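You operate a simulated robot arm through the tools that you are given. There is no shell and no other tool.

Carry out the task below with a simulated two-armed robot. There is one attempt and no reset: what you move stays moved.

Task
Rinse the dye out of the line till the clear pipe shows none.
Fine: open the line's DRAIN first; shut COLD, then RINSE, then DRAIN.

It is judged by the outcome, as a careful person would: the job done as asked, and still so three seconds after it is handed in. It fails if anything else is knocked over, pushed out of place, dropped, spilled or broken.

Robot
Two 7-joint arms with fingered hands on one trunk, on a base that moves. Base frame: it is fixed to the floor where the robot stands at the start and does not move with it; the origin is under the middle of the robot, x ahead of it, y to its left, z up. Units: mm, degrees, N and s.
The left shoulder is at the start at [70, 162, 1286], the right one opposite. With the tool pointing down near the work surface each hand reaches from about 100 to 660 mm from the robot's upright axis, wherever it stands, measured 20 degrees to its own side. Places, roughly: air wheel of tank twenty-nine [-2700, -1300, 1100]; air wheel of tank twenty-seven [-3200, -1100, 1400]; clamp knob of the strainer pot [-2600, -1100, 800]; clear pipe [-3400, -1000, 700]; cold wheel of the strainer pot [-2700, -1100, 700]; drain knob of tank twenty-nine [-2200, -1200, 400]; drain knob of tank twenty-seven [-2900, -1000, 300]; drain knob of the strainer pot [-2600, -1200, 600]; drain wheel of the line [-3300, -900, 600]; feed knob under the glass pot [-3000, -1000, 1200]; fill knob over the glass cup [-2800, -1100, 1700]; left knob of the cradle [-3200, -1000, 800]; line wheel of tank twenty-nine [-2500, -1200, 400]; line wheel of tank twenty-seven [-3200, -1000, 700]; line wheel of tank twenty-six [-3400, -900, 600]; lower knob of the top filter pot [-3300, -1000, 1600]; pressure knob [-3500, -1100, 1700]; right knob of the cradle [-3400, -900, 800]; rinse wheel of the line [-2700, -1100, 500]; sample knob of tank twenty-nine [-2300, -1200, 600]; sample knob of tank twenty-seven [-3100, -1000, 500]; seal knob under the glass cup [-2800, -1100, 1500]; upper knob of the top filter pot [-3300, -1000, 1700]; vent knob of the top filter pot [-3200, -1100, 1600]; vent wheel of tank twenty-nine [-2500, -1300, 1200]; vent wheel of tank twenty-seven [-3200, -1100, 1300]; yellow air lever [-3600, -1100, 1600]. Payload 4 kg a hand.
The tool frame of a hand sits at the grasp point between the pads (the TCP): z along the fingers, y along the line on which they close. The tips reach 26 mm beyond it. The gripper opens to 132 mm; its body begins 73 mm behind the TCP. The gripper is a hand of 4 fingers: y runs from the thumb to the fingers, the wrist lies at [0, 0, -224] in the tool frame.
Orientation is told as [roll, pitch, yaw] about the base's x, y, z axes, in that order, counted from this pose: with the fingers straight down and closing along the base's y, the tool's x points along the base's -x, its y along +y and its z along -z.

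Tools
- The arms move only by the tool servo_tool. It takes "left_deltas", "right_deltas" or both (then of equal length, played together; a hand with none holds still); each is a list of rows, each a list of 6 numbers: the shift along the tool's x, y, z in units of 40 mm (1.0 is 40 mm), then the turn, a rotation vector about the tool's x, y, z in units of 8 degrees (1.0 is 8 degrees). In form: [[x, y, z, rx, ry, rz], ...]. A call has 1 to 20 rows; each row shifts and turns the commanded pose from where the row before left it, along the tool's axes as they then stand. A call with a number of a shift or a turn outside -1 to 1 is refused whole. A row lasts 0.2 s, in which the tool goes at most 50 mm and 8.6 degrees; a call with a longer step from one row to the next is refused whole. Where a pose cannot be reached the arm comes as near as it can. A force on the tool above 40 N (or 10 N above the force at the start of the call, whichever is more), or a blocked arm, ends the call early, and 0.2 s more pass. In this call time passes only in rows, and 0.2 s behind the last. It gives the time, the measured TCP pose, the force on the tool (base axes), the opening and the grip force at its end, in the units of the frame above (readings bear some noise), with the torque about the TCP (base axes, N m) and any sound that the robot's microphone picked up, and new pictures: "pictures" is both (left out), scene, wrist or none (wrist: the cameras of the hands that moved).
- Cameras (640 x 400 px; columns grow to the right, rows downward): "scene" is now at [116.2, -12.4, 1509.7]; the picture's right is [-0.18, -0.98, 0.00], its down [-0.70, 0.13, -0.70] and it looks along [0.69, -0.13, -0.71] (base axes); focal length 259 px, centre (320, 200). "left" rides on the left gripper at [-73, 6, -94] in its tool frame; the picture's right is [-0.08, -1.00, 0.00], its down [0.78, -0.06, -0.62] and it looks along [0.61, -0.05, 0.79] (tool axes); focal length 230 px, centre (320, 200). "right" rides on the right gripper at [73, 6, -94] in its tool frame; the picture's right is [-0.08, 1.00, 0.00], its down [-0.79, -0.06, -0.62] and it looks along [-0.61, -0.05, 0.79] (tool axes); focal length 230 px, centre (320, 200). There is no depth. A picture from a camera that has moved, and an enlarged one, comes with that camera's place and axes in the base frame and with its lens. The place of the scene camera against the robot may be out by one fixed shift of up to 25 mm in any direction.
- lift_body(by): slides the trunk up (or, below 0, down) by that many mm; the arms and the scene camera ride with it, the base frame stays. It gives what a move gives, with no picture.
- base_move(legs): drives the robot by 1 to 6 legs, each [ahead, left, turn to the left] in mm, mm and degrees, along the robot's own axes; the way and the turn of a leg run together, so that a leg with both is an arc; at most 1500 mm and 180 degrees a leg. The arms and the cameras ride along, it lands a little off, and it stops where it bumps. It gives what a move gives, and a new picture of the scene camera.
- finger_targets(finger1, finger2, finger3, thumb_bend, hand): sets how far each is bent, from 0 (flat) to 1 (curled in); at 0.3 the hand is open as for a grip, at 0.7 the pads meet at the TCP. One left out holds its place. A second passes; each finger stops where it meets its share of the squeeze, and holds until it gets a number again. It is the only way to open and close the hand. It gives what a move gives, with no picture; readings hold the bend of each and the force on the fingers (four entries, about 0 where the hand has none), thumb and palm.
- head_to(pan, tilt): turns the head with the scene camera to pan (to the left, within 86 degrees either way) and tilt (down, from -29 to 69), counted from straight ahead of the robot. It gives what a move gives, and a new picture of the scene camera.
- enlarge(camera, box): a new picture of the part [left, top, right, bottom] of that camera's present view, enlarged. It takes no simulated time.
- finish_job(): hands the job in; it is judged then, once.

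Places have to be worked out from the pictures, the camera data and where the tool is seen. Open the grippers and draw the arms clear of the work before you hand the job in, unless the task says otherwise.

The tools are called after "Request:" by a JSON object that holds its "api" and its "payload". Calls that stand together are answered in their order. servo_tool: Moves the arms, as the interface text tells. Its arguments: {"type":"object","properties":{"left_deltas":{"type":"array","items":{"type":"array","items":{"type":"number"}}},"right_deltas":{"type":"array","items":{"type":"array","items":{"type":"number"}}},"pictures":{"type":"string","enum":["both","scene","wrist","none"]}},"required":[]} The other tools are called the same way: lift_body (by) moves the trunk up or down; finger_targets (finger1, finger2, finger3, thumb_bend, hand) moves the fingers one by one; base_move (legs) drives the base; head_to (pan, tilt) turns the head that bears the scene camera; enlarge (camera, box) takes an enlarged picture of a part of a camera's view; finish_job () hands the job in.

At the start:

```text
time: 0.0
left_position: [488.4, 176.2, 842.5]
left_orientation: [0.0, 0.0, 0.0]
left_ft_force: [-0.1, -0.4, 0.2]
left_wrist_torque: [0.0, -0.02, -0.01]
left_opening: 131.9
left_grip_force: 0.1
left_shape: jaw
left_bend: [0.3, 0.3, 0.3, 0.3]
left_finger forces: [0.0, 0.0, 0.1, 0.0, 0.1, 0.1]
right_position: [539.7, -253.8, 856.9]
right_orientation: [0.0, 0.0, -0.1]
right_ft_force: [-0.1, 0.0, -0.8]
right_wrist_torque: [0.0, 0.01, -0.03]
right_opening: 131.8
right_grip_force: 0.1
right_shape: jaw
right_bend: [0.3, 0.3, 0.3, 0.3]
right_finger forces: [0.1, 0.1, 0.0, 0.0, 0.0, 0.1]
trunk travel left (down, up): [-766.0, 174.0]
robot x, y, heading: [2.2, 0.0, -0.1]
head pan, tilt (commanded): [-10.4, 45.2]
```

scene: 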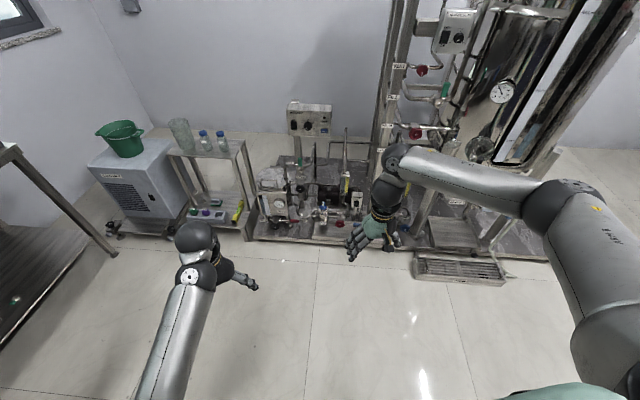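
right: 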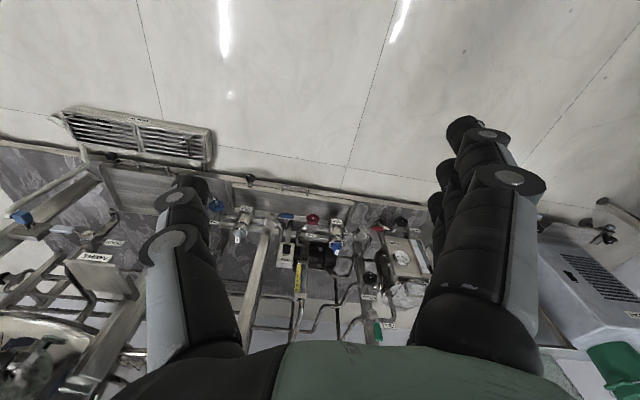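
left: 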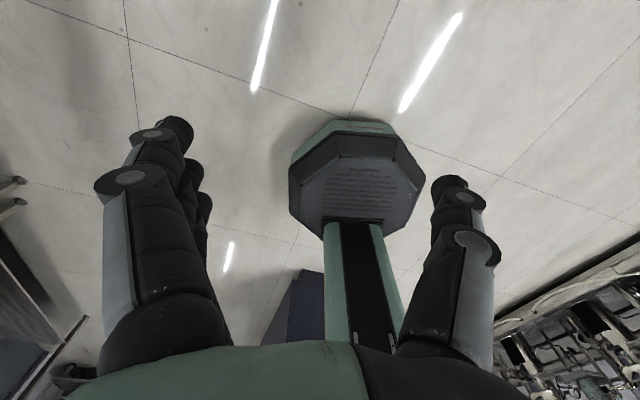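

The scene shows a rig ahead, but the listed places lie behind the robot (x about -2200 to -3600). I'll look to both sides with the head before moving.

Request:
{"api": "head_to", "payload": {"pan": -86, "tilt": 20}}

Request:
{"api": "head_to", "payload": {"pan": 86, "tilt": 20}}

```text
time: 1.5
left_position: [488.4, 178.2, 843.2]
left_orientation: [0.0, 0.0, 0.1]
left_ft_force: [-0.3, -0.8, 0.4]
left_wrist_torque: [-0.02, 0.01, 0.01]
left_opening: 132.2
left_grip_force: 0.0
left_shape: jaw
left_bend: [0.3, 0.3, 0.3, 0.3]
left_finger forces: [0.0, 0.0, 0.0, 0.0, 0.0, 0.0]
right_position: [540.5, -253.5, 857.1]
right_orientation: [0.0, -0.1, 0.0]
right_ft_force: [0.6, -0.2, 0.4]
right_wrist_torque: [0.0, -0.01, 0.0]
right_opening: 131.8
right_grip_force: 0.1
right_shape: jaw
right_bend: [0.3, 0.3, 0.3, 0.3]
right_finger forces: [0.0, 0.0, 0.1, 0.1, 0.1, 0.0]
trunk travel left (down, up): [-766.0, 174.0]
robot x, y, heading: [-1.1, 0.8, 0.1]
head pan, tilt (commanded): [-85.9, 20.0]
camera scene: at [43.1, -90.8, 1548.7], right [-1.0, -0.07, 0.0], down [-0.02, 0.34, -0.94], along [0.07, -0.94, -0.34], focal length 259 px, centre (320, 200)
```

scene: 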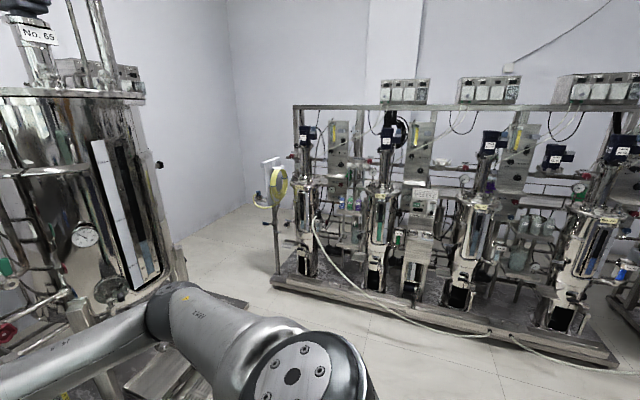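

```text
time: 4.1
left_position: [488.0, 177.4, 843.1]
left_orientation: [0.0, 0.0, 0.0]
left_ft_force: [-0.7, -0.9, 0.1]
left_wrist_torque: [0.01, 0.01, 0.03]
left_opening: 132.0
left_grip_force: 0.1
left_shape: jaw
left_bend: [0.3, 0.3, 0.3, 0.3]
left_finger forces: [0.1, 0.0, 0.0, 0.0, 0.0, 0.0]
right_position: [541.0, -253.4, 857.2]
right_orientation: [0.0, 0.0, 0.1]
right_ft_force: [0.6, -0.4, 0.9]
right_wrist_torque: [0.02, 0.03, 0.0]
right_opening: 131.8
right_grip_force: 0.1
right_shape: jaw
right_bend: [0.3, 0.3, 0.3, 0.3]
right_finger forces: [0.0, 0.0, 0.1, 0.1, 0.0, 0.1]
trunk travel left (down, up): [-766.0, 174.0]
robot x, y, heading: [-3.0, -0.2, -0.2]
head pan, tilt (commanded): [85.9, 20.0]
camera scene: at [43.1, 95.0, 1548.7], right [1.0, -0.07, 0.0], down [-0.02, -0.34, -0.94], along [0.07, 0.94, -0.34], focal length 259 px, centre (320, 200)
```

scene: 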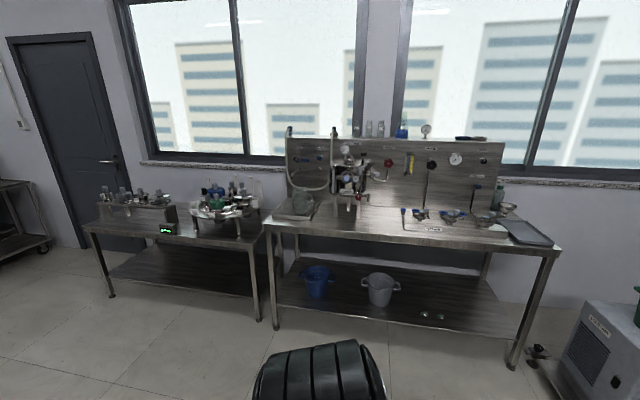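

The rack of tanks runs along the right side, slanted about 16 degrees. There's room around me, so I turn right by about 106 degrees to face it and then look farther along to the right.

Request:
{"api": "base_move", "payload": {"legs": [[0, 0, -106]]}}

Request:
{"api": "head_to", "payload": {"pan": -80, "tilt": 25}}

Request:
{"api": "head_to", "payload": {"pan": -40, "tilt": 25}}

```text
time: 9.0
left_position: [21.1, -518.9, 842.6]
left_orientation: [0.0, 0.0, -107.8]
left_ft_force: [-0.3, -0.7, -0.5]
left_wrist_torque: [0.01, 0.0, -0.01]
left_opening: 131.8
left_grip_force: 0.0
left_shape: jaw
left_bend: [0.3, 0.3, 0.3, 0.3]
left_finger forces: [0.0, 0.1, 0.1, 0.1, 0.0, 0.1]
right_position: [-406.3, -437.5, 857.3]
right_orientation: [0.1, 0.1, -107.8]
right_ft_force: [0.4, 1.1, 0.3]
right_wrist_torque: [-0.01, 0.02, 0.02]
right_opening: 131.8
right_grip_force: 0.0
right_shape: jaw
right_bend: [0.3, 0.3, 0.3, 0.3]
right_finger forces: [0.0, 0.0, 0.1, 0.1, 0.0, 0.0]
trunk travel left (down, up): [-766.0, 174.0]
robot x, y, heading: [-1.1, 0.8, -107.8]
head pan, tilt (commanded): [85.9, 20.0]
camera scene: at [57.1, -80.4, 1548.7], right [-0.37, -0.93, 0.0], down [-0.32, 0.13, -0.94], along [0.87, -0.35, -0.34], focal length 259 px, centre (320, 200)
```

scene: 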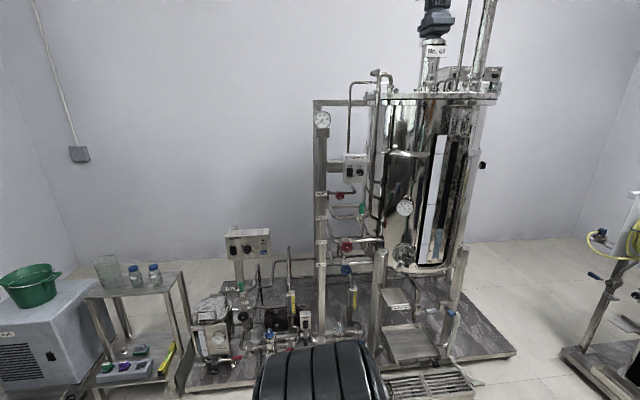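

```text
time: 11.5
left_position: [19.0, -518.6, 842.7]
left_orientation: [-0.2, -0.1, -107.7]
left_ft_force: [-0.1, 0.7, 0.3]
left_wrist_torque: [0.0, -0.01, 0.01]
left_opening: 131.8
left_grip_force: 0.0
left_shape: jaw
left_bend: [0.3, 0.3, 0.3, 0.3]
left_finger forces: [0.1, 0.1, 0.1, 0.1, 0.1, 0.0]
right_position: [-406.9, -437.1, 857.7]
right_orientation: [-0.1, 0.0, -107.8]
right_ft_force: [-1.1, -0.2, 0.4]
right_wrist_torque: [0.02, -0.01, 0.01]
right_opening: 131.7
right_grip_force: 0.2
right_shape: jaw
right_bend: [0.3, 0.3, 0.3, 0.3]
right_finger forces: [0.0, 0.1, 0.0, 0.1, 0.0, 0.0]
trunk travel left (down, up): [-766.0, 174.0]
robot x, y, heading: [-0.1, 0.1, -107.7]
head pan, tilt (commanded): [-80.0, 25.0]
camera scene: at [-120.6, -33.3, 1540.6], right [0.14, 0.99, 0.0], down [0.42, -0.06, -0.91], along [-0.9, 0.12, -0.42], focal length 259 px, centre (320, 200)
```

scene: 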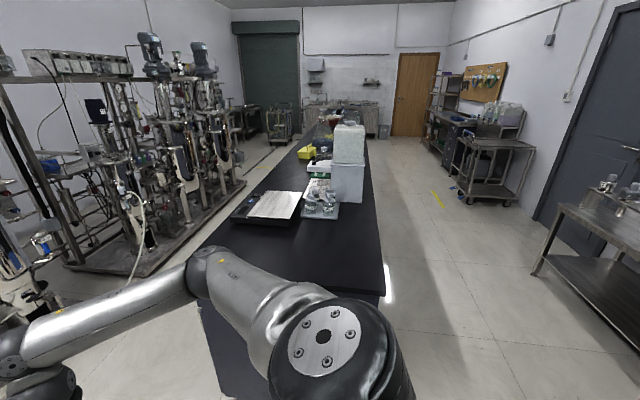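

```text
time: 12.6
left_position: [20.6, -519.8, 843.2]
left_orientation: [0.0, 0.1, -107.9]
left_ft_force: [0.3, -0.8, 0.2]
left_wrist_torque: [0.01, -0.02, 0.04]
left_opening: 131.8
left_grip_force: 0.2
left_shape: jaw
left_bend: [0.3, 0.3, 0.3, 0.3]
left_finger forces: [0.1, 0.0, 0.0, 0.0, 0.1, 0.0]
right_position: [-406.4, -437.7, 856.7]
right_orientation: [0.1, 0.0, -107.7]
right_ft_force: [0.0, 0.4, 0.9]
right_wrist_torque: [-0.01, 0.01, 0.0]
right_opening: 131.7
right_grip_force: 0.0
right_shape: jaw
right_bend: [0.3, 0.3, 0.3, 0.3]
right_finger forces: [0.0, 0.1, 0.0, 0.1, 0.1, 0.1]
trunk travel left (down, up): [-766.0, 174.0]
robot x, y, heading: [-0.4, 1.7, -107.6]
head pan, tilt (commanded): [-40.0, 25.0]
camera scene: at [-107.3, -94.7, 1540.6], right [-0.53, 0.85, 0.0], down [0.36, 0.23, -0.91], along [-0.77, -0.48, -0.42], focal length 259 px, centre (320, 200)
```

scene: 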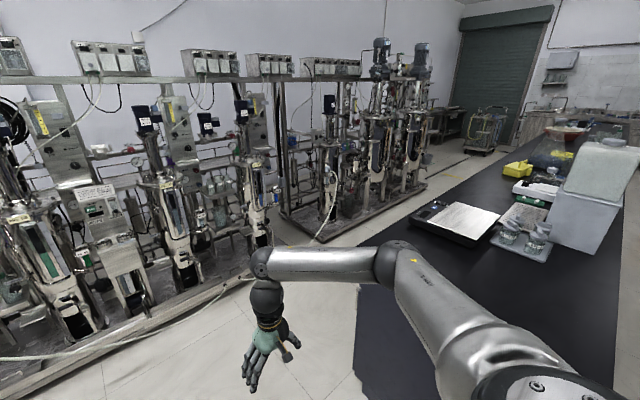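

A long black bench runs behind, leaving an aisle about 1.2 m wide between it and the racks. Before driving in, I tuck both hands back toward the body so they don't brush anything.

Request:
{"api": "servo_tool", "payload": {"left_deltas": [[1, 0, 0, 0, 0, 0], [1, 0, 0, 0, 0, 0], [1, 0, 0, 0, 0, 0], [1, 0, 0, 0, 0, 0], [1, 0, 0, 0, 0, 0]], "right_deltas": [[1, 0, 0, 0, 0, 0], [1, 0, 0, 0, 0, 0], [1, 0, 0, 0, 0, 0], [1, 0, 0, 0, 0, 0], [1, 0, 0, 0, 0, 0]], "pictures": "none"}}

Request:
{"api": "base_move", "payload": {"legs": [[950, 0, 0]]}}

Request:
{"api": "head_to", "payload": {"pan": -70, "tilt": 35}}

```text
time: 13.8
left_position: [86.2, -319.9, 833.9]
left_orientation: [-0.1, -0.1, -107.8]
left_ft_force: [-0.1, 0.3, 0.2]
left_wrist_torque: [-0.04, 0.01, 0.01]
left_opening: 131.9
left_grip_force: 0.0
left_shape: jaw
left_bend: [0.3, 0.3, 0.3, 0.3]
left_finger forces: [0.0, 0.0, 0.0, 0.1, 0.0, 0.1]
left hand out of reach, approached as far as the arm can: row 2
right_position: [-345.5, -244.9, 857.3]
right_orientation: [-0.1, -0.2, -107.9]
right_ft_force: [0.2, 0.3, -0.1]
right_wrist_torque: [-0.02, 0.0, 0.0]
right_opening: 131.7
right_grip_force: 0.1
right_shape: jaw
right_bend: [0.3, 0.3, 0.3, 0.3]
right_finger forces: [0.1, 0.0, 0.0, 0.0, 0.0, 0.0]
trunk travel left (down, up): [-766.0, 174.0]
robot x, y, heading: [-1.8, 1.3, -107.7]
head pan, tilt (commanded): [-40.0, 25.0]
```

```text
time: 18.8
left_position: [-209.0, -1230.1, 835.7]
left_orientation: [0.0, -0.2, -108.1]
left_ft_force: [0.6, 0.1, -0.7]
left_wrist_torque: [-0.03, 0.02, 0.01]
left_opening: 132.0
left_grip_force: 0.1
left_shape: jaw
left_bend: [0.3, 0.3, 0.3, 0.3]
left_finger forces: [0.0, 0.0, 0.0, 0.0, 0.0, 0.0]
right_position: [-639.2, -1153.0, 855.4]
right_orientation: [0.1, 0.0, -108.0]
right_ft_force: [-0.9, -0.1, 0.3]
right_wrist_torque: [0.01, -0.04, 0.02]
right_opening: 131.8
right_grip_force: 0.1
right_shape: jaw
right_bend: [0.3, 0.3, 0.3, 0.3]
right_finger forces: [0.0, 0.1, 0.1, 0.0, 0.0, 0.1]
trunk travel left (down, up): [-766.0, 174.0]
robot x, y, heading: [-296.2, -909.8, -108.0]
head pan, tilt (commanded): [-40.0, 25.0]
camera scene: at [-400.6, -1002.2, 1540.7], right [-0.53, 0.85, 0.0], down [0.36, 0.22, -0.91], along [-0.77, -0.48, -0.42], focal length 259 px, centre (320, 200)
```

scene: 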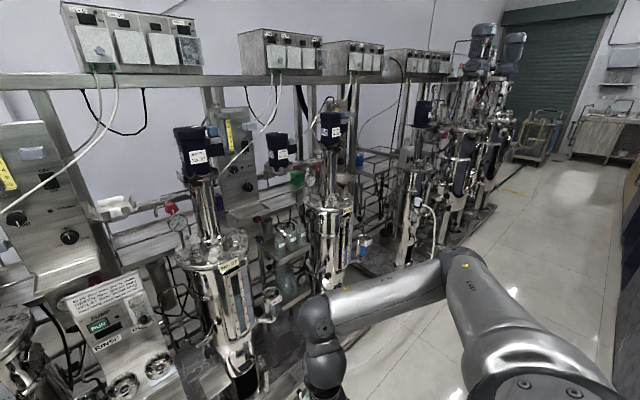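

```text
time: 19.7
left_position: [-209.2, -1229.9, 834.9]
left_orientation: [0.0, 0.0, -107.9]
left_ft_force: [0.1, 0.2, -0.5]
left_wrist_torque: [0.02, -0.02, 0.0]
left_opening: 131.8
left_grip_force: 0.1
left_shape: jaw
left_bend: [0.3, 0.3, 0.3, 0.3]
left_finger forces: [0.0, 0.1, 0.1, 0.0, 0.0, 0.0]
right_position: [-638.9, -1152.1, 855.2]
right_orientation: [-0.1, 0.0, -108.0]
right_ft_force: [-0.3, -0.4, 0.4]
right_wrist_torque: [-0.03, -0.01, 0.0]
right_opening: 131.7
right_grip_force: 0.2
right_shape: jaw
right_bend: [0.3, 0.3, 0.3, 0.3]
right_finger forces: [0.0, 0.0, 0.1, 0.1, 0.0, 0.0]
trunk travel left (down, up): [-766.0, 174.0]
robot x, y, heading: [-293.4, -909.2, -107.8]
head pan, tilt (commanded): [-70.0, 35.0]
camera scene: at [-410.4, -956.5, 1524.9], right [-0.04, 1.0, 0.0], down [0.57, 0.02, -0.82], along [-0.82, -0.03, -0.57], focal length 259 px, centre (320, 200)
```

scene: 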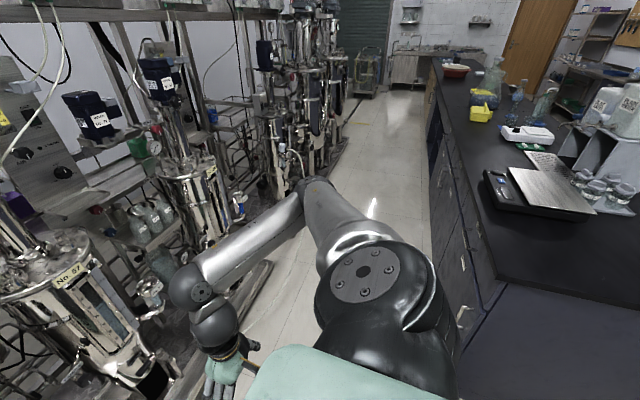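

The aisle is visible between the rack bases and the bench. I enlarge the view to find the rack and bench edges more precisely.

Request:
{"api": "enlarge", "payload": {"camera": "scene", "box": [180, 0, 500, 200]}}

Request:
{"api": "enlarge", "payload": {"camera": "scene", "box": [200, 140, 520, 340]}}

```text
2.00 times, centred on (340, 100) of scene
camera zoom: at [-410.4, -956.5, 1524.9], right [-0.04, 1.0, 0.0], down [0.57, 0.02, -0.82], along [-0.82, -0.03, -0.57], focal length 518 px, centre (280, 400)
```

zoom: 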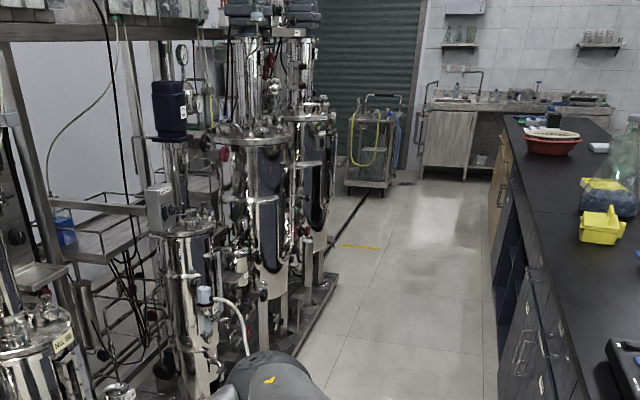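

```text
2.00 times, centred on (360, 240) of scene
camera zoom: at [-410.4, -956.5, 1524.9], right [-0.04, 1.0, 0.0], down [0.57, 0.02, -0.82], along [-0.82, -0.03, -0.57], focal length 518 px, centre (240, 120)
```

zoom: 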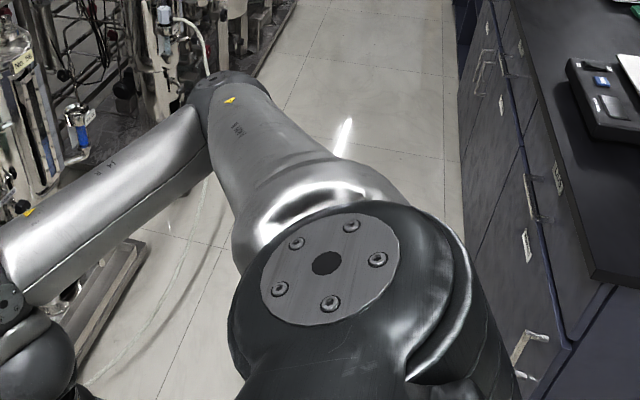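

I estimate the rack front line at y ≈ -936 - 0.236(x+3133) and the bench edge about 1.04 m from it. I square up to the rack and strafe right along the aisle in steps, checking on the way.

Request:
{"api": "base_move", "payload": {"legs": [[40, 0, 3.8], [0, -1000, 0]]}}

Request:
{"api": "head_to", "payload": {"pan": -60, "tilt": 35}}

```text
time: 25.4
left_position: [-1169.4, -1023.1, 835.1]
left_orientation: [-0.1, 0.1, -103.4]
left_ft_force: [0.0, -0.5, 0.1]
left_wrist_torque: [-0.02, 0.03, 0.04]
left_opening: 131.8
left_grip_force: 0.1
left_shape: jaw
left_bend: [0.3, 0.3, 0.3, 0.3]
left_finger forces: [0.0, 0.1, 0.0, 0.0, 0.0, 0.0]
right_position: [-1604.9, -981.2, 855.5]
right_orientation: [0.0, -0.1, -103.4]
right_ft_force: [-0.3, 0.1, -0.1]
right_wrist_torque: [0.02, -0.03, 0.0]
right_opening: 131.7
right_grip_force: 0.0
right_shape: jaw
right_bend: [0.3, 0.3, 0.3, 0.3]
right_finger forces: [0.1, 0.0, 0.0, 0.0, 0.0, 0.0]
trunk travel left (down, up): [-766.0, 174.0]
robot x, y, heading: [-1279.7, -710.8, -103.3]
head pan, tilt (commanded): [-70.0, 35.0]
camera scene: at [-1391.8, -766.0, 1524.9], right [-0.12, 0.99, 0.0], down [0.57, 0.07, -0.82], along [-0.81, -0.1, -0.57], focal length 259 px, centre (320, 200)
```

scene: 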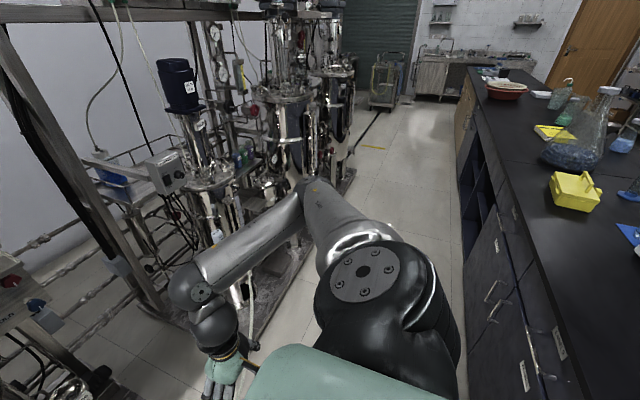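

```text
time: 26.1
left_position: [-1170.0, -1023.1, 833.9]
left_orientation: [0.0, 0.0, -103.3]
left_ft_force: [0.0, -0.7, -0.8]
left_wrist_torque: [0.01, -0.02, 0.01]
left_opening: 132.0
left_grip_force: 0.1
left_shape: jaw
left_bend: [0.3, 0.3, 0.3, 0.3]
left_finger forces: [0.1, 0.0, 0.0, 0.0, 0.0, 0.0]
right_position: [-1603.5, -981.8, 855.5]
right_orientation: [0.0, 0.0, -103.2]
right_ft_force: [0.6, 0.3, 0.5]
right_wrist_torque: [-0.01, -0.02, 0.01]
right_opening: 132.0
right_grip_force: 0.0
right_shape: jaw
right_bend: [0.3, 0.3, 0.3, 0.3]
right_finger forces: [0.1, 0.0, 0.0, 0.1, 0.0, 0.1]
trunk travel left (down, up): [-766.0, 174.0]
robot x, y, heading: [-1278.8, -708.6, -103.3]
head pan, tilt (commanded): [-60.0, 35.0]
camera scene: at [-1389.0, -780.9, 1524.9], right [-0.29, 0.96, 0.0], down [0.55, 0.16, -0.82], along [-0.78, -0.24, -0.57], focal length 259 px, centre (320, 200)
```

scene: 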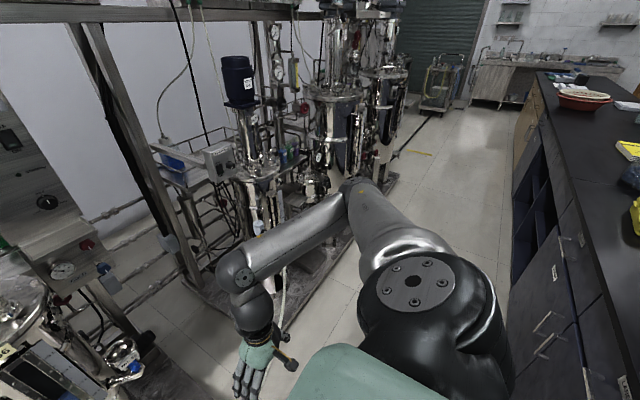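

I'm about 100 mm closer to the bench than planned, so I move ahead a little, correct the heading to about -105, and strafe further along the aisle.

Request:
{"api": "base_move", "payload": {"legs": [[90, 0, -1.7], [0, -1300, 0]]}}

Request:
{"api": "head_to", "payload": {"pan": 0, "tilt": 35}}

Request:
{"api": "head_to", "payload": {"pan": -35, "tilt": 35}}

```text
time: 33.4
left_position: [-2455.9, -787.6, 835.1]
left_orientation: [0.0, 0.0, -104.1]
left_ft_force: [0.0, 0.6, -0.3]
left_wrist_torque: [-0.01, -0.02, -0.02]
left_opening: 132.2
left_grip_force: 0.1
left_shape: jaw
left_bend: [0.3, 0.3, 0.3, 0.3]
left_finger forces: [0.1, 0.1, 0.1, 0.0, 0.0, 0.0]
right_position: [-2889.5, -741.1, 855.7]
right_orientation: [0.0, 0.0, -104.0]
right_ft_force: [0.0, -0.4, 0.1]
right_wrist_torque: [-0.03, 0.03, 0.02]
right_opening: 131.8
right_grip_force: 0.0
right_shape: jaw
right_bend: [0.3, 0.3, 0.3, 0.3]
right_finger forces: [0.0, 0.0, 0.0, 0.1, 0.0, 0.0]
trunk travel left (down, up): [-766.0, 174.0]
robot x, y, heading: [-2561.4, -472.8, -104.0]
head pan, tilt (commanded): [-60.0, 35.0]
camera scene: at [-2672.6, -543.0, 1524.9], right [-0.28, 0.96, 0.0], down [0.55, 0.16, -0.82], along [-0.79, -0.23, -0.57], focal length 259 px, centre (320, 200)
```

scene: 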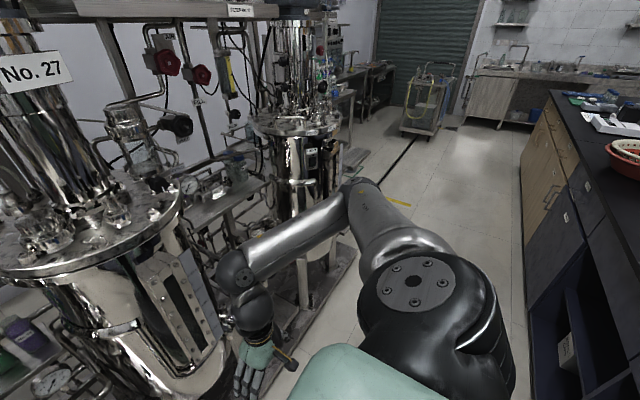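

```text
time: 34.7
left_position: [-2455.6, -787.6, 834.9]
left_orientation: [0.0, 0.0, -104.0]
left_ft_force: [0.2, -0.9, -1.0]
left_wrist_torque: [-0.02, -0.02, 0.01]
left_opening: 132.1
left_grip_force: 0.1
left_shape: jaw
left_bend: [0.3, 0.3, 0.3, 0.3]
left_finger forces: [0.1, 0.0, 0.1, 0.1, 0.0, 0.0]
right_position: [-2888.5, -740.4, 856.0]
right_orientation: [0.0, -0.1, -104.0]
right_ft_force: [0.8, 0.3, -0.5]
right_wrist_torque: [0.0, 0.01, 0.01]
right_opening: 131.5
right_grip_force: 0.0
right_shape: jaw
right_bend: [0.3, 0.3, 0.3, 0.3]
right_finger forces: [0.0, 0.0, 0.1, 0.0, 0.0, 0.0]
trunk travel left (down, up): [-766.0, 174.0]
robot x, y, heading: [-2563.0, -474.7, -104.1]
head pan, tilt (commanded): [0.0, 35.0]
camera scene: at [-2609.4, -604.2, 1524.9], right [-0.97, 0.24, 0.0], down [0.14, 0.56, -0.82], along [-0.2, -0.79, -0.57], focal length 259 px, centre (320, 200)
```

scene: 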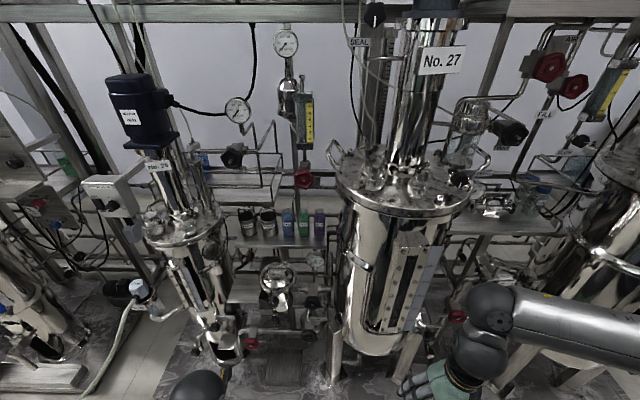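

```text
time: 35.7
left_position: [-2455.6, -786.4, 833.9]
left_orientation: [0.0, 0.0, -104.0]
left_ft_force: [-0.2, 0.2, 0.2]
left_wrist_torque: [0.0, -0.02, -0.02]
left_opening: 131.8
left_grip_force: 0.0
left_shape: jaw
left_bend: [0.3, 0.3, 0.3, 0.3]
left_finger forces: [0.1, 0.0, 0.0, 0.1, 0.0, 0.1]
right_position: [-2890.3, -740.4, 855.7]
right_orientation: [0.0, 0.1, -104.0]
right_ft_force: [0.5, -0.2, 0.7]
right_wrist_torque: [0.0, -0.02, 0.01]
right_opening: 131.8
right_grip_force: 0.0
right_shape: jaw
right_bend: [0.3, 0.3, 0.3, 0.3]
right_finger forces: [0.1, 0.0, 0.0, 0.1, 0.1, 0.0]
trunk travel left (down, up): [-766.0, 174.0]
robot x, y, heading: [-2562.1, -471.2, -103.9]
head pan, tilt (commanded): [-35.0, 35.0]
camera scene: at [-2654.4, -576.6, 1524.9], right [-0.66, 0.75, 0.0], down [0.43, 0.38, -0.82], along [-0.62, -0.54, -0.57], focal length 259 px, centre (320, 200)
```

scene: 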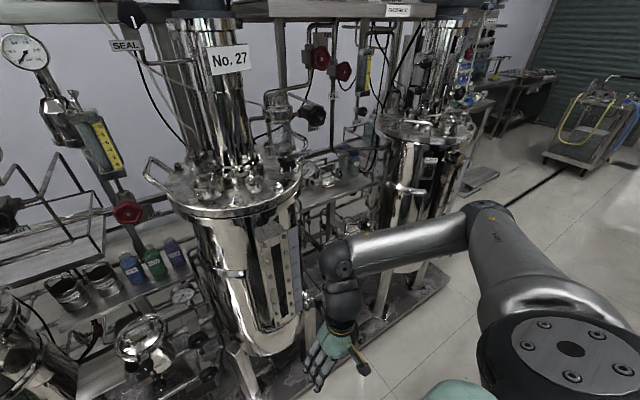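

Now facing the rack with tank 29 on the left and 27 ahead. I tilt the head down and enlarge to read the labels on the low valves.

Request:
{"api": "head_to", "payload": {"pan": 5, "tilt": 50}}

Request:
{"api": "enlarge", "payload": {"camera": "scene", "box": [160, 100, 480, 300]}}

Request:
{"api": "enlarge", "payload": {"camera": "scene", "box": [220, 120, 380, 220]}}

```text
time: 36.8
left_position: [-2456.6, -788.2, 833.6]
left_orientation: [0.0, 0.0, -104.0]
left_ft_force: [0.2, 0.1, -0.4]
left_wrist_torque: [0.03, 0.01, 0.02]
left_opening: 131.9
left_grip_force: 0.0
left_shape: jaw
left_bend: [0.3, 0.3, 0.3, 0.3]
left_finger forces: [0.0, 0.0, 0.0, 0.0, 0.0, 0.0]
right_position: [-2890.7, -741.6, 856.1]
right_orientation: [0.0, 0.0, -104.0]
right_ft_force: [0.1, -0.3, 1.0]
right_wrist_torque: [-0.02, -0.02, 0.01]
right_opening: 131.7
right_grip_force: 0.0
right_shape: jaw
right_bend: [0.3, 0.3, 0.3, 0.3]
right_finger forces: [0.0, 0.1, 0.0, 0.1, 0.0, 0.0]
trunk travel left (down, up): [-766.0, 174.0]
robot x, y, heading: [-2563.1, -470.7, -103.9]
head pan, tilt (commanded): [5.0, 50.0]
camera scene: at [-2600.1, -594.8, 1503.2], right [-0.99, 0.16, 0.0], down [0.12, 0.76, -0.64], along [-0.1, -0.64, -0.77], focal length 259 px, centre (320, 200)
```

scene: 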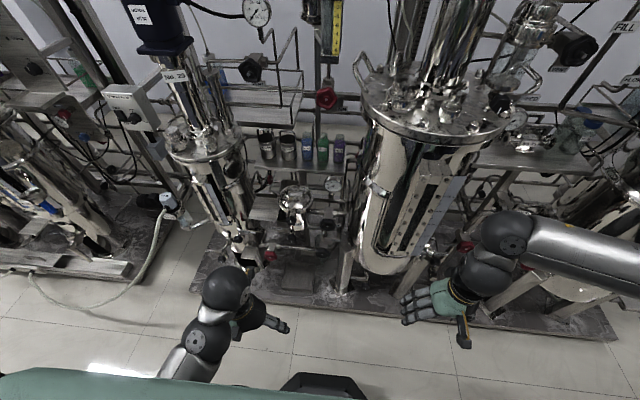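

```text
2.00 times, centred on (320, 200) of scene
camera zoom: at [-2600.1, -594.8, 1503.2], right [-0.99, 0.16, 0.0], down [0.12, 0.76, -0.64], along [-0.1, -0.64, -0.77], focal length 518 px, centre (320, 200)
```

zoom: 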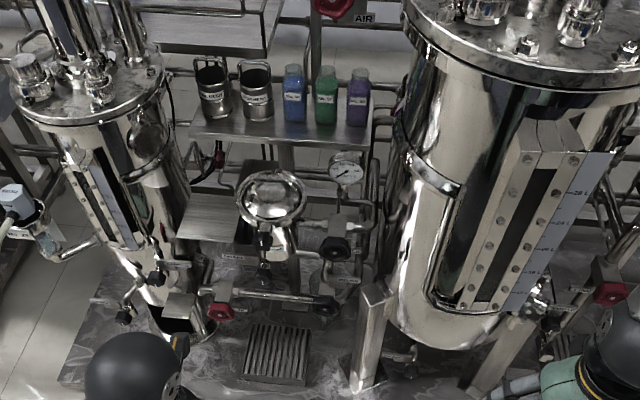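

```text
4.00 times, centred on (300, 170) of scene
camera zoom: at [-2600.1, -594.8, 1503.2], right [-0.99, 0.16, 0.0], down [0.12, 0.76, -0.64], along [-0.1, -0.64, -0.77], focal length 1037 px, centre (400, 320)
```

zoom: 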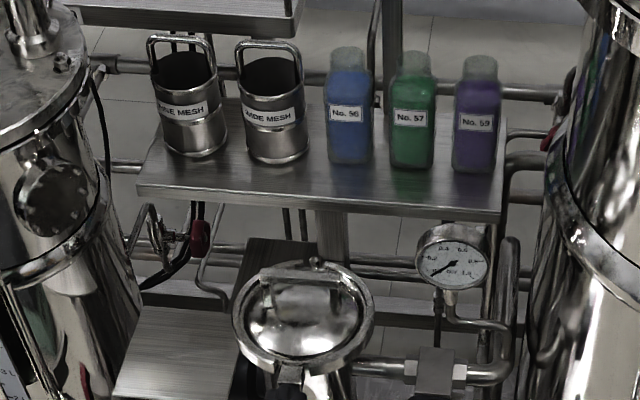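

I see the strainer pot with two black handwheels to its right and a red wheel to its left. I zoom in on their labels.

Request:
{"api": "enlarge", "payload": {"camera": "scene", "box": [250, 190, 380, 270]}}

Request:
{"api": "enlarge", "payload": {"camera": "scene", "box": [410, 200, 640, 340]}}

```text
4.92 times, centred on (315, 230) of scene
camera zoom: at [-2600.1, -594.8, 1503.2], right [-0.99, 0.16, 0.0], down [0.12, 0.76, -0.64], along [-0.1, -0.64, -0.77], focal length 1276 px, centre (345, 52)
```

zoom: 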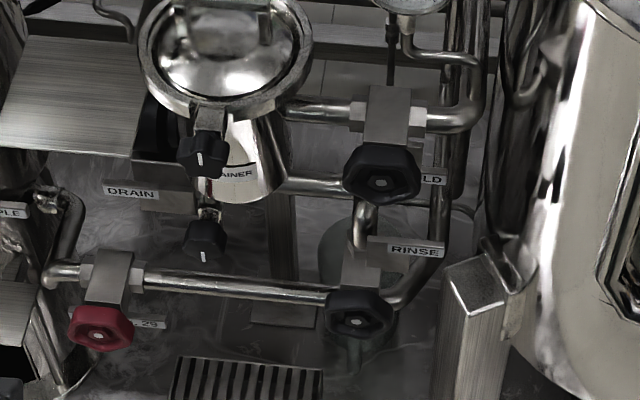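

```text
2.78 times, centred on (525, 270) of scene
camera zoom: at [-2600.1, -594.8, 1503.2], right [-0.99, 0.16, 0.0], down [0.12, 0.76, -0.64], along [-0.1, -0.64, -0.77], focal length 721 px, centre (-250, 5)
```

zoom: 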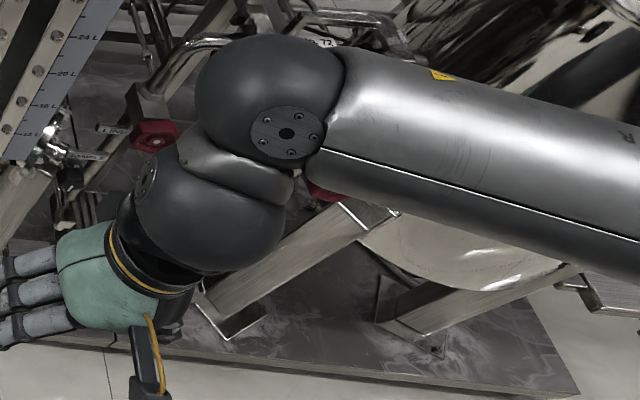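

The COLD and RINSE wheels sit to the right of the strainer pot, about 680 mm ahead of my axis. Next I strafe right to survey the clear pipe and the line's DRAIN wheel.

Request:
{"api": "base_move", "payload": {"legs": [[0, -480, -1]]}}

Request:
{"api": "head_to", "payload": {"pan": -10, "tilt": 45}}

Request:
{"api": "head_to", "payload": {"pan": -40, "tilt": 40}}

```text
time: 39.6
left_position: [-2929.6, -667.6, 835.9]
left_orientation: [0.0, 0.1, -105.1]
left_ft_force: [0.6, -0.5, -0.2]
left_wrist_torque: [0.0, 0.01, 0.05]
left_opening: 132.0
left_grip_force: 0.1
left_shape: jaw
left_bend: [0.3, 0.3, 0.3, 0.3]
left_finger forces: [0.0, 0.0, 0.1, 0.0, 0.0, 0.0]
right_position: [-3362.1, -612.0, 855.0]
right_orientation: [0.1, 0.0, -105.1]
right_ft_force: [-0.4, -0.7, 0.3]
right_wrist_torque: [-0.01, -0.02, 0.03]
right_opening: 131.8
right_grip_force: 0.1
right_shape: jaw
right_bend: [0.3, 0.3, 0.3, 0.3]
right_finger forces: [0.0, 0.1, 0.0, 0.0, 0.0, 0.1]
trunk travel left (down, up): [-766.0, 174.0]
robot x, y, heading: [-3028.1, -352.2, -104.9]
head pan, tilt (commanded): [5.0, 50.0]
camera scene: at [-3068.6, -473.2, 1503.2], right [-0.98, 0.18, 0.0], down [0.13, 0.75, -0.64], along [-0.11, -0.63, -0.77], focal length 259 px, centre (320, 200)
```

scene: 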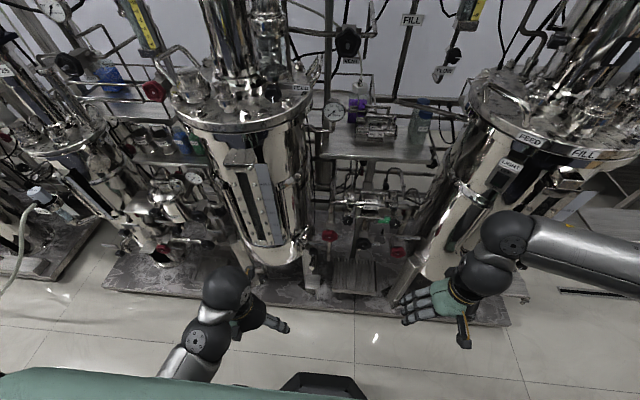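

```text
time: 40.4
left_position: [-2928.4, -669.4, 835.4]
left_orientation: [0.0, -0.1, -105.1]
left_ft_force: [-0.5, 0.8, 0.2]
left_wrist_torque: [-0.02, 0.02, 0.02]
left_opening: 131.7
left_grip_force: 0.1
left_shape: jaw
left_bend: [0.3, 0.3, 0.3, 0.3]
left_finger forces: [0.0, 0.0, 0.1, 0.0, 0.0, 0.0]
right_position: [-3363.0, -612.8, 856.3]
right_orientation: [0.1, 0.0, -105.1]
right_ft_force: [0.1, -0.1, 0.6]
right_wrist_torque: [0.0, -0.02, 0.0]
right_opening: 131.9
right_grip_force: 0.1
right_shape: jaw
right_bend: [0.3, 0.3, 0.3, 0.3]
right_finger forces: [0.1, 0.0, 0.1, 0.1, 0.1, 0.0]
trunk travel left (down, up): [-766.0, 174.0]
robot x, y, heading: [-3027.9, -350.7, -105.0]
head pan, tilt (commanded): [-10.0, 45.0]
camera scene: at [-3089.9, -471.1, 1510.0], right [-0.91, 0.42, 0.0], down [0.3, 0.64, -0.71], along [-0.3, -0.64, -0.71], focal length 259 px, centre (320, 200)
```

scene: 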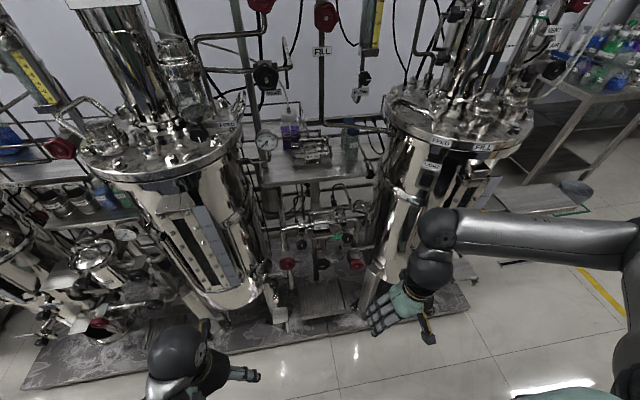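

```text
time: 41.3
left_position: [-2928.0, -668.6, 834.5]
left_orientation: [0.0, 0.1, -105.1]
left_ft_force: [0.1, -0.4, -0.3]
left_wrist_torque: [0.02, -0.01, -0.03]
left_opening: 131.9
left_grip_force: 0.1
left_shape: jaw
left_bend: [0.3, 0.3, 0.3, 0.3]
left_finger forces: [0.0, 0.0, 0.0, 0.0, 0.0, 0.1]
right_position: [-3362.2, -613.5, 855.8]
right_orientation: [0.0, 0.0, -105.1]
right_ft_force: [-0.3, 0.3, 0.6]
right_wrist_torque: [0.0, 0.04, -0.01]
right_opening: 131.7
right_grip_force: 0.0
right_shape: jaw
right_bend: [0.3, 0.3, 0.3, 0.3]
right_finger forces: [0.0, 0.0, 0.0, 0.1, 0.0, 0.0]
trunk travel left (down, up): [-766.0, 174.0]
robot x, y, heading: [-3030.2, -349.3, -105.3]
head pan, tilt (commanded): [-40.0, 40.0]
camera scene: at [-3125.1, -446.1, 1517.3], right [-0.57, 0.82, 0.0], down [0.53, 0.37, -0.77], along [-0.63, -0.44, -0.64], focal length 259 px, centre (320, 200)
```

scene: 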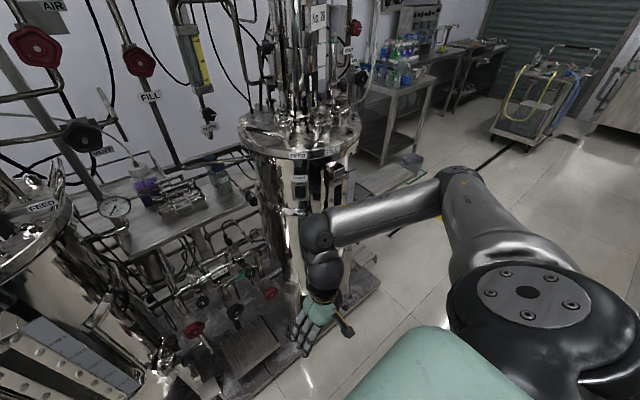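

Between tanks 27 and 26 there are two red wheels with a black one in between, under a cradle holding the clear pipe. I look closer.

Request:
{"api": "head_to", "payload": {"pan": -12, "tilt": 50}}

Request:
{"api": "enlarge", "payload": {"camera": "scene", "box": [240, 140, 400, 240]}}

Request:
{"api": "enlarge", "payload": {"camera": "scene", "box": [260, 190, 380, 265]}}

```text
time: 42.3
left_position: [-2928.4, -668.5, 834.3]
left_orientation: [0.0, 0.0, -105.0]
left_ft_force: [-0.1, 1.0, 0.2]
left_wrist_torque: [-0.01, -0.02, -0.01]
left_opening: 131.9
left_grip_force: 0.0
left_shape: jaw
left_bend: [0.3, 0.3, 0.3, 0.3]
left_finger forces: [0.0, 0.1, 0.1, 0.1, 0.0, 0.0]
right_position: [-3363.0, -612.7, 855.4]
right_orientation: [0.1, 0.1, -105.1]
right_ft_force: [-1.0, -0.4, 0.4]
right_wrist_torque: [0.02, 0.04, 0.0]
right_opening: 131.5
right_grip_force: 0.1
right_shape: jaw
right_bend: [0.3, 0.3, 0.3, 0.3]
right_finger forces: [0.1, 0.0, 0.0, 0.0, 0.0, 0.0]
trunk travel left (down, up): [-766.0, 174.0]
robot x, y, heading: [-3026.1, -351.5, -105.1]
head pan, tilt (commanded): [-12.0, 50.0]
camera scene: at [-3090.6, -465.9, 1503.2], right [-0.89, 0.46, 0.0], down [0.35, 0.68, -0.64], along [-0.29, -0.57, -0.77], focal length 259 px, centre (320, 200)
```

scene: 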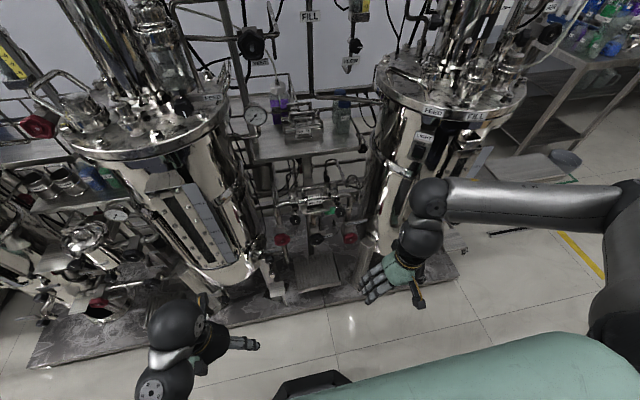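

```text
4.00 times, centred on (320, 190) of scene
camera zoom: at [-3090.6, -465.9, 1503.2], right [-0.89, 0.46, 0.0], down [0.35, 0.68, -0.64], along [-0.29, -0.57, -0.77], focal length 1037 px, centre (320, 240)
```

zoom: 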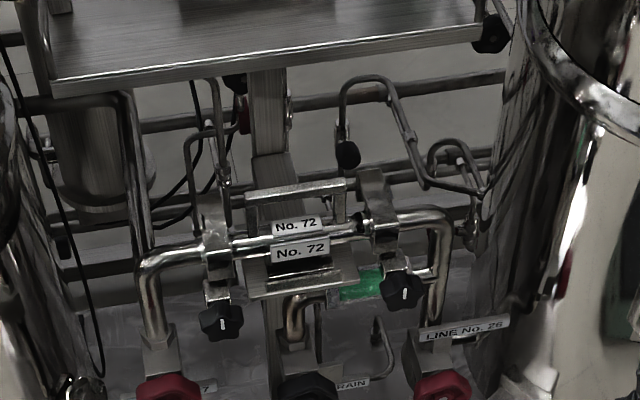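

```text
5.33 times, centred on (320, 228) of scene
camera zoom: at [-3090.6, -465.9, 1503.2], right [-0.89, 0.46, 0.0], down [0.35, 0.68, -0.64], along [-0.29, -0.57, -0.77], focal length 1382 px, centre (320, 53)
```

zoom: 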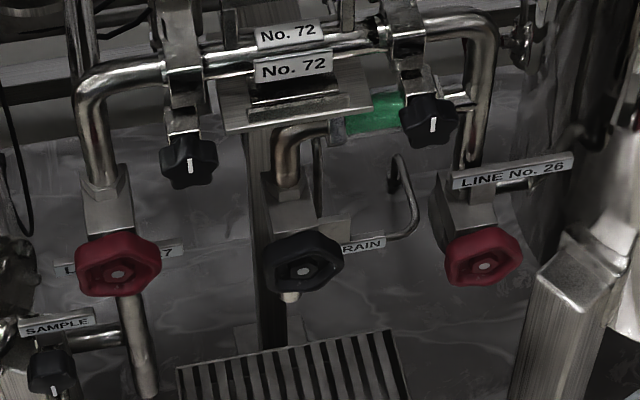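

The DRAIN wheel is at about (-3325, -953, 600), and the green dye shows in the clear pipe to its upper right. If I stand about 140 mm further left, the right hand faces DRAIN while the left hand faces COLD and RINSE, so I shift there first.

Request:
{"api": "base_move", "payload": {"legs": [[0, 140, 0]]}}

Request:
{"api": "servo_tool", "payload": {"left_deltas": [[-0.73, 0, -0.05, 0, -0.9375, 0], [-0.73, 0, -0.05, 0, -0.9375, 0], [-0.73, 0, -0.05, 0, -0.9375, 0], [-0.73, 0, -0.05, 0, -0.9375, 0], [-0.73, 0, -0.05, 0, -0.9375, 0], [-0.73, 0, -0.05, 0, -0.9375, 0]], "right_deltas": [[-0.73, 0, -0.05, 0, -0.9375, 0], [-0.73, 0, -0.05, 0, -0.9375, 0], [-0.73, 0, -0.05, 0, -0.9375, 0], [-0.73, 0, -0.05, 0, -0.9375, 0], [-0.73, 0, -0.05, 0, -0.9375, 0], [-0.73, 0, -0.05, 0, -0.9375, 0]], "pictures": "both"}}

```text
time: 43.6
left_position: [-2796.7, -704.6, 835.4]
left_orientation: [0.1, 0.1, -105.0]
left_ft_force: [-0.7, -0.9, -0.4]
left_wrist_torque: [0.0, 0.01, 0.03]
left_opening: 131.8
left_grip_force: 0.0
left_shape: jaw
left_bend: [0.3, 0.3, 0.3, 0.3]
left_finger forces: [0.0, 0.0, 0.0, 0.0, 0.0, 0.0]
right_position: [-3229.1, -648.9, 855.5]
right_orientation: [0.0, 0.0, -105.1]
right_ft_force: [-0.1, 0.2, 0.0]
right_wrist_torque: [-0.02, 0.0, 0.03]
right_opening: 131.7
right_grip_force: 0.2
right_shape: jaw
right_bend: [0.3, 0.3, 0.3, 0.3]
right_finger forces: [0.0, 0.1, 0.0, 0.1, 0.1, 0.0]
trunk travel left (down, up): [-766.0, 174.0]
robot x, y, heading: [-2896.1, -389.9, -105.0]
head pan, tilt (commanded): [-12.0, 50.0]
camera scene: at [-2958.1, -501.7, 1503.1], right [-0.89, 0.45, 0.0], down [0.35, 0.68, -0.64], along [-0.29, -0.57, -0.77], focal length 259 px, centre (320, 200)
```

scene: 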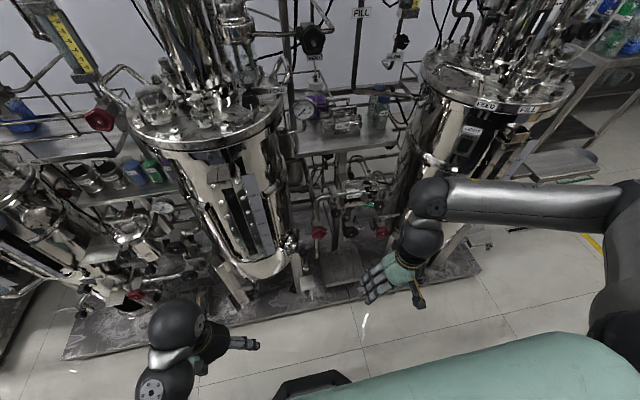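

```text
time: 45.2
left_position: [-2837.4, -801.8, 856.5]
left_orientation: [-3.3, -36.0, -102.2]
left_ft_force: [0.4, 0.2, -0.5]
left_wrist_torque: [-0.01, 0.01, 0.01]
left_opening: 131.7
left_grip_force: 0.0
left_shape: jaw
left_bend: [0.3, 0.3, 0.3, 0.3]
left_finger forces: [0.1, 0.0, 0.1, 0.1, 0.0, 0.0]
left hand out of reach, approached as far as the arm can: row 6
right_position: [-3270.7, -801.0, 920.5]
right_orientation: [-0.1, -45.0, -105.0]
right_ft_force: [-1.2, -0.4, 0.4]
right_wrist_torque: [0.01, 0.01, -0.01]
right_opening: 131.8
right_grip_force: 0.1
right_shape: jaw
right_bend: [0.3, 0.3, 0.3, 0.3]
right_finger forces: [0.0, 0.1, 0.0, 0.0, 0.0, 0.0]
trunk travel left (down, up): [-766.0, 174.0]
robot x, y, heading: [-2893.4, -388.7, -105.2]
head pan, tilt (commanded): [-12.0, 50.0]
stopped in row 6 (left hand): the arm was blocked; the commanded pose is now the measured one
camera scene: at [-2958.2, -502.8, 1503.0], right [-0.89, 0.45, 0.0], down [0.35, 0.68, -0.64], along [-0.29, -0.57, -0.77], focal length 259 px, centre (320, 200)
camera right: at [-3233.8, -689.6, 935.7], right [0.95, -0.31, 0.05], down [-0.09, -0.1, 0.99], along [-0.31, -0.94, -0.12], focal length 230 px, centre (320, 200)
camera left: at [-2826.8, -809.0, 975.2], right [-0.98, 0.18, 0.09], down [0.18, 0.98, 0.04], along [-0.08, 0.06, -0.99], focal length 230 px, centre (320, 200)
```

scene: 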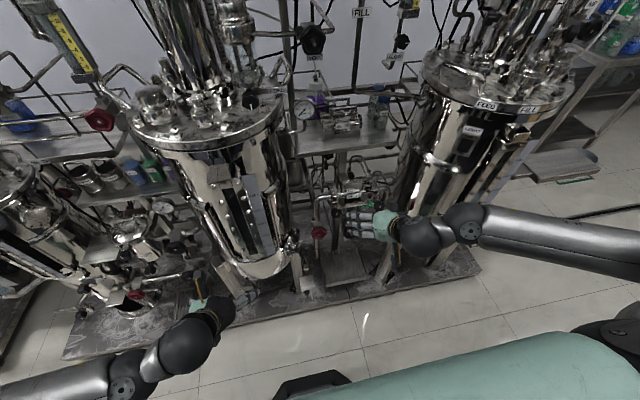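
right: 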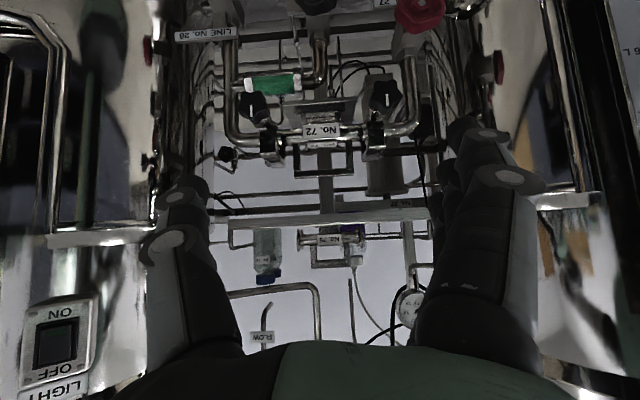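
left: 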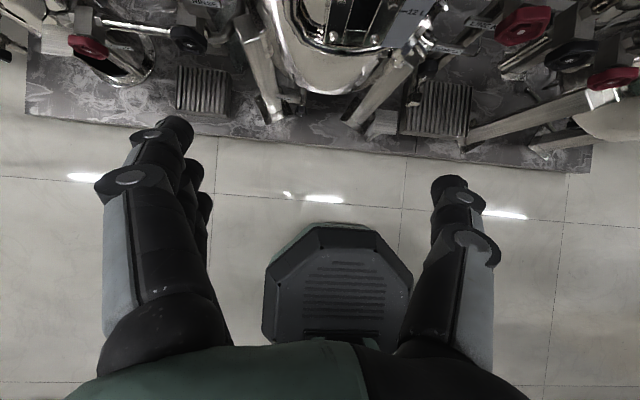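

The right hand tilted freely to 45°, but the left arm hit its own limit because it's folded too close to the body. I move the left hand forward first, then continue tilting both to horizontal.

Request:
{"api": "servo_tool", "payload": {"left_deltas": [[-0.81, 0, 0.588, 0, 0, 0], [-0.81, 0, 0.588, 0, 0, 0], [-0.81, 0, 0.588, 0, 0, 0], [-0.3, 0, 0, 0, -0.9, 0], [-0.3, 0, 0, 0, -0.9, 0], [-0.3, 0, 0, 0, -0.9, 0]], "right_deltas": [[-0.3, 0, -0.3, 0, -0.9375, 0], [-0.3, 0, -0.3, 0, -0.9375, 0], [-0.3, 0, -0.3, 0, -0.9375, 0], [-0.3, 0, -0.3, 0, -0.9375, 0], [-0.3, 0, -0.3, 0, -0.9375, 0], [-0.3, 0, -0.3, 0, -0.9375, 0]], "pictures": "scene"}}

```text
time: 46.6
left_position: [-2872.1, -941.5, 881.8]
left_orientation: [-4.8, -57.5, -99.9]
left_ft_force: [-0.6, 0.3, 0.3]
left_wrist_torque: [0.0, 0.0, -0.04]
left_opening: 132.1
left_grip_force: 0.0
left_shape: jaw
left_bend: [0.3, 0.3, 0.3, 0.3]
left_finger forces: [0.1, 0.1, 0.1, 0.1, 0.0, 0.0]
right_position: [-3261.7, -769.7, 1014.6]
right_orientation: [-140.2, -89.8, 35.1]
right_ft_force: [1.1, 0.1, -0.2]
right_wrist_torque: [0.01, -0.03, -0.02]
right_opening: 131.9
right_grip_force: 0.0
right_shape: jaw
right_bend: [0.3, 0.3, 0.3, 0.3]
right_finger forces: [0.0, 0.1, 0.1, 0.1, 0.0, 0.0]
trunk travel left (down, up): [-766.0, 174.0]
robot x, y, heading: [-2895.5, -386.7, -104.9]
head pan, tilt (commanded): [-12.0, 50.0]
camera scene: at [-2957.3, -501.4, 1503.2], right [-0.89, 0.45, 0.0], down [0.35, 0.68, -0.64], along [-0.29, -0.57, -0.77], focal length 259 px, centre (320, 200)
```

scene: 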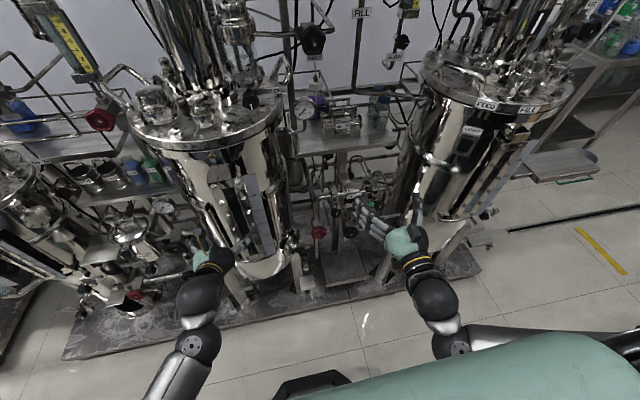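

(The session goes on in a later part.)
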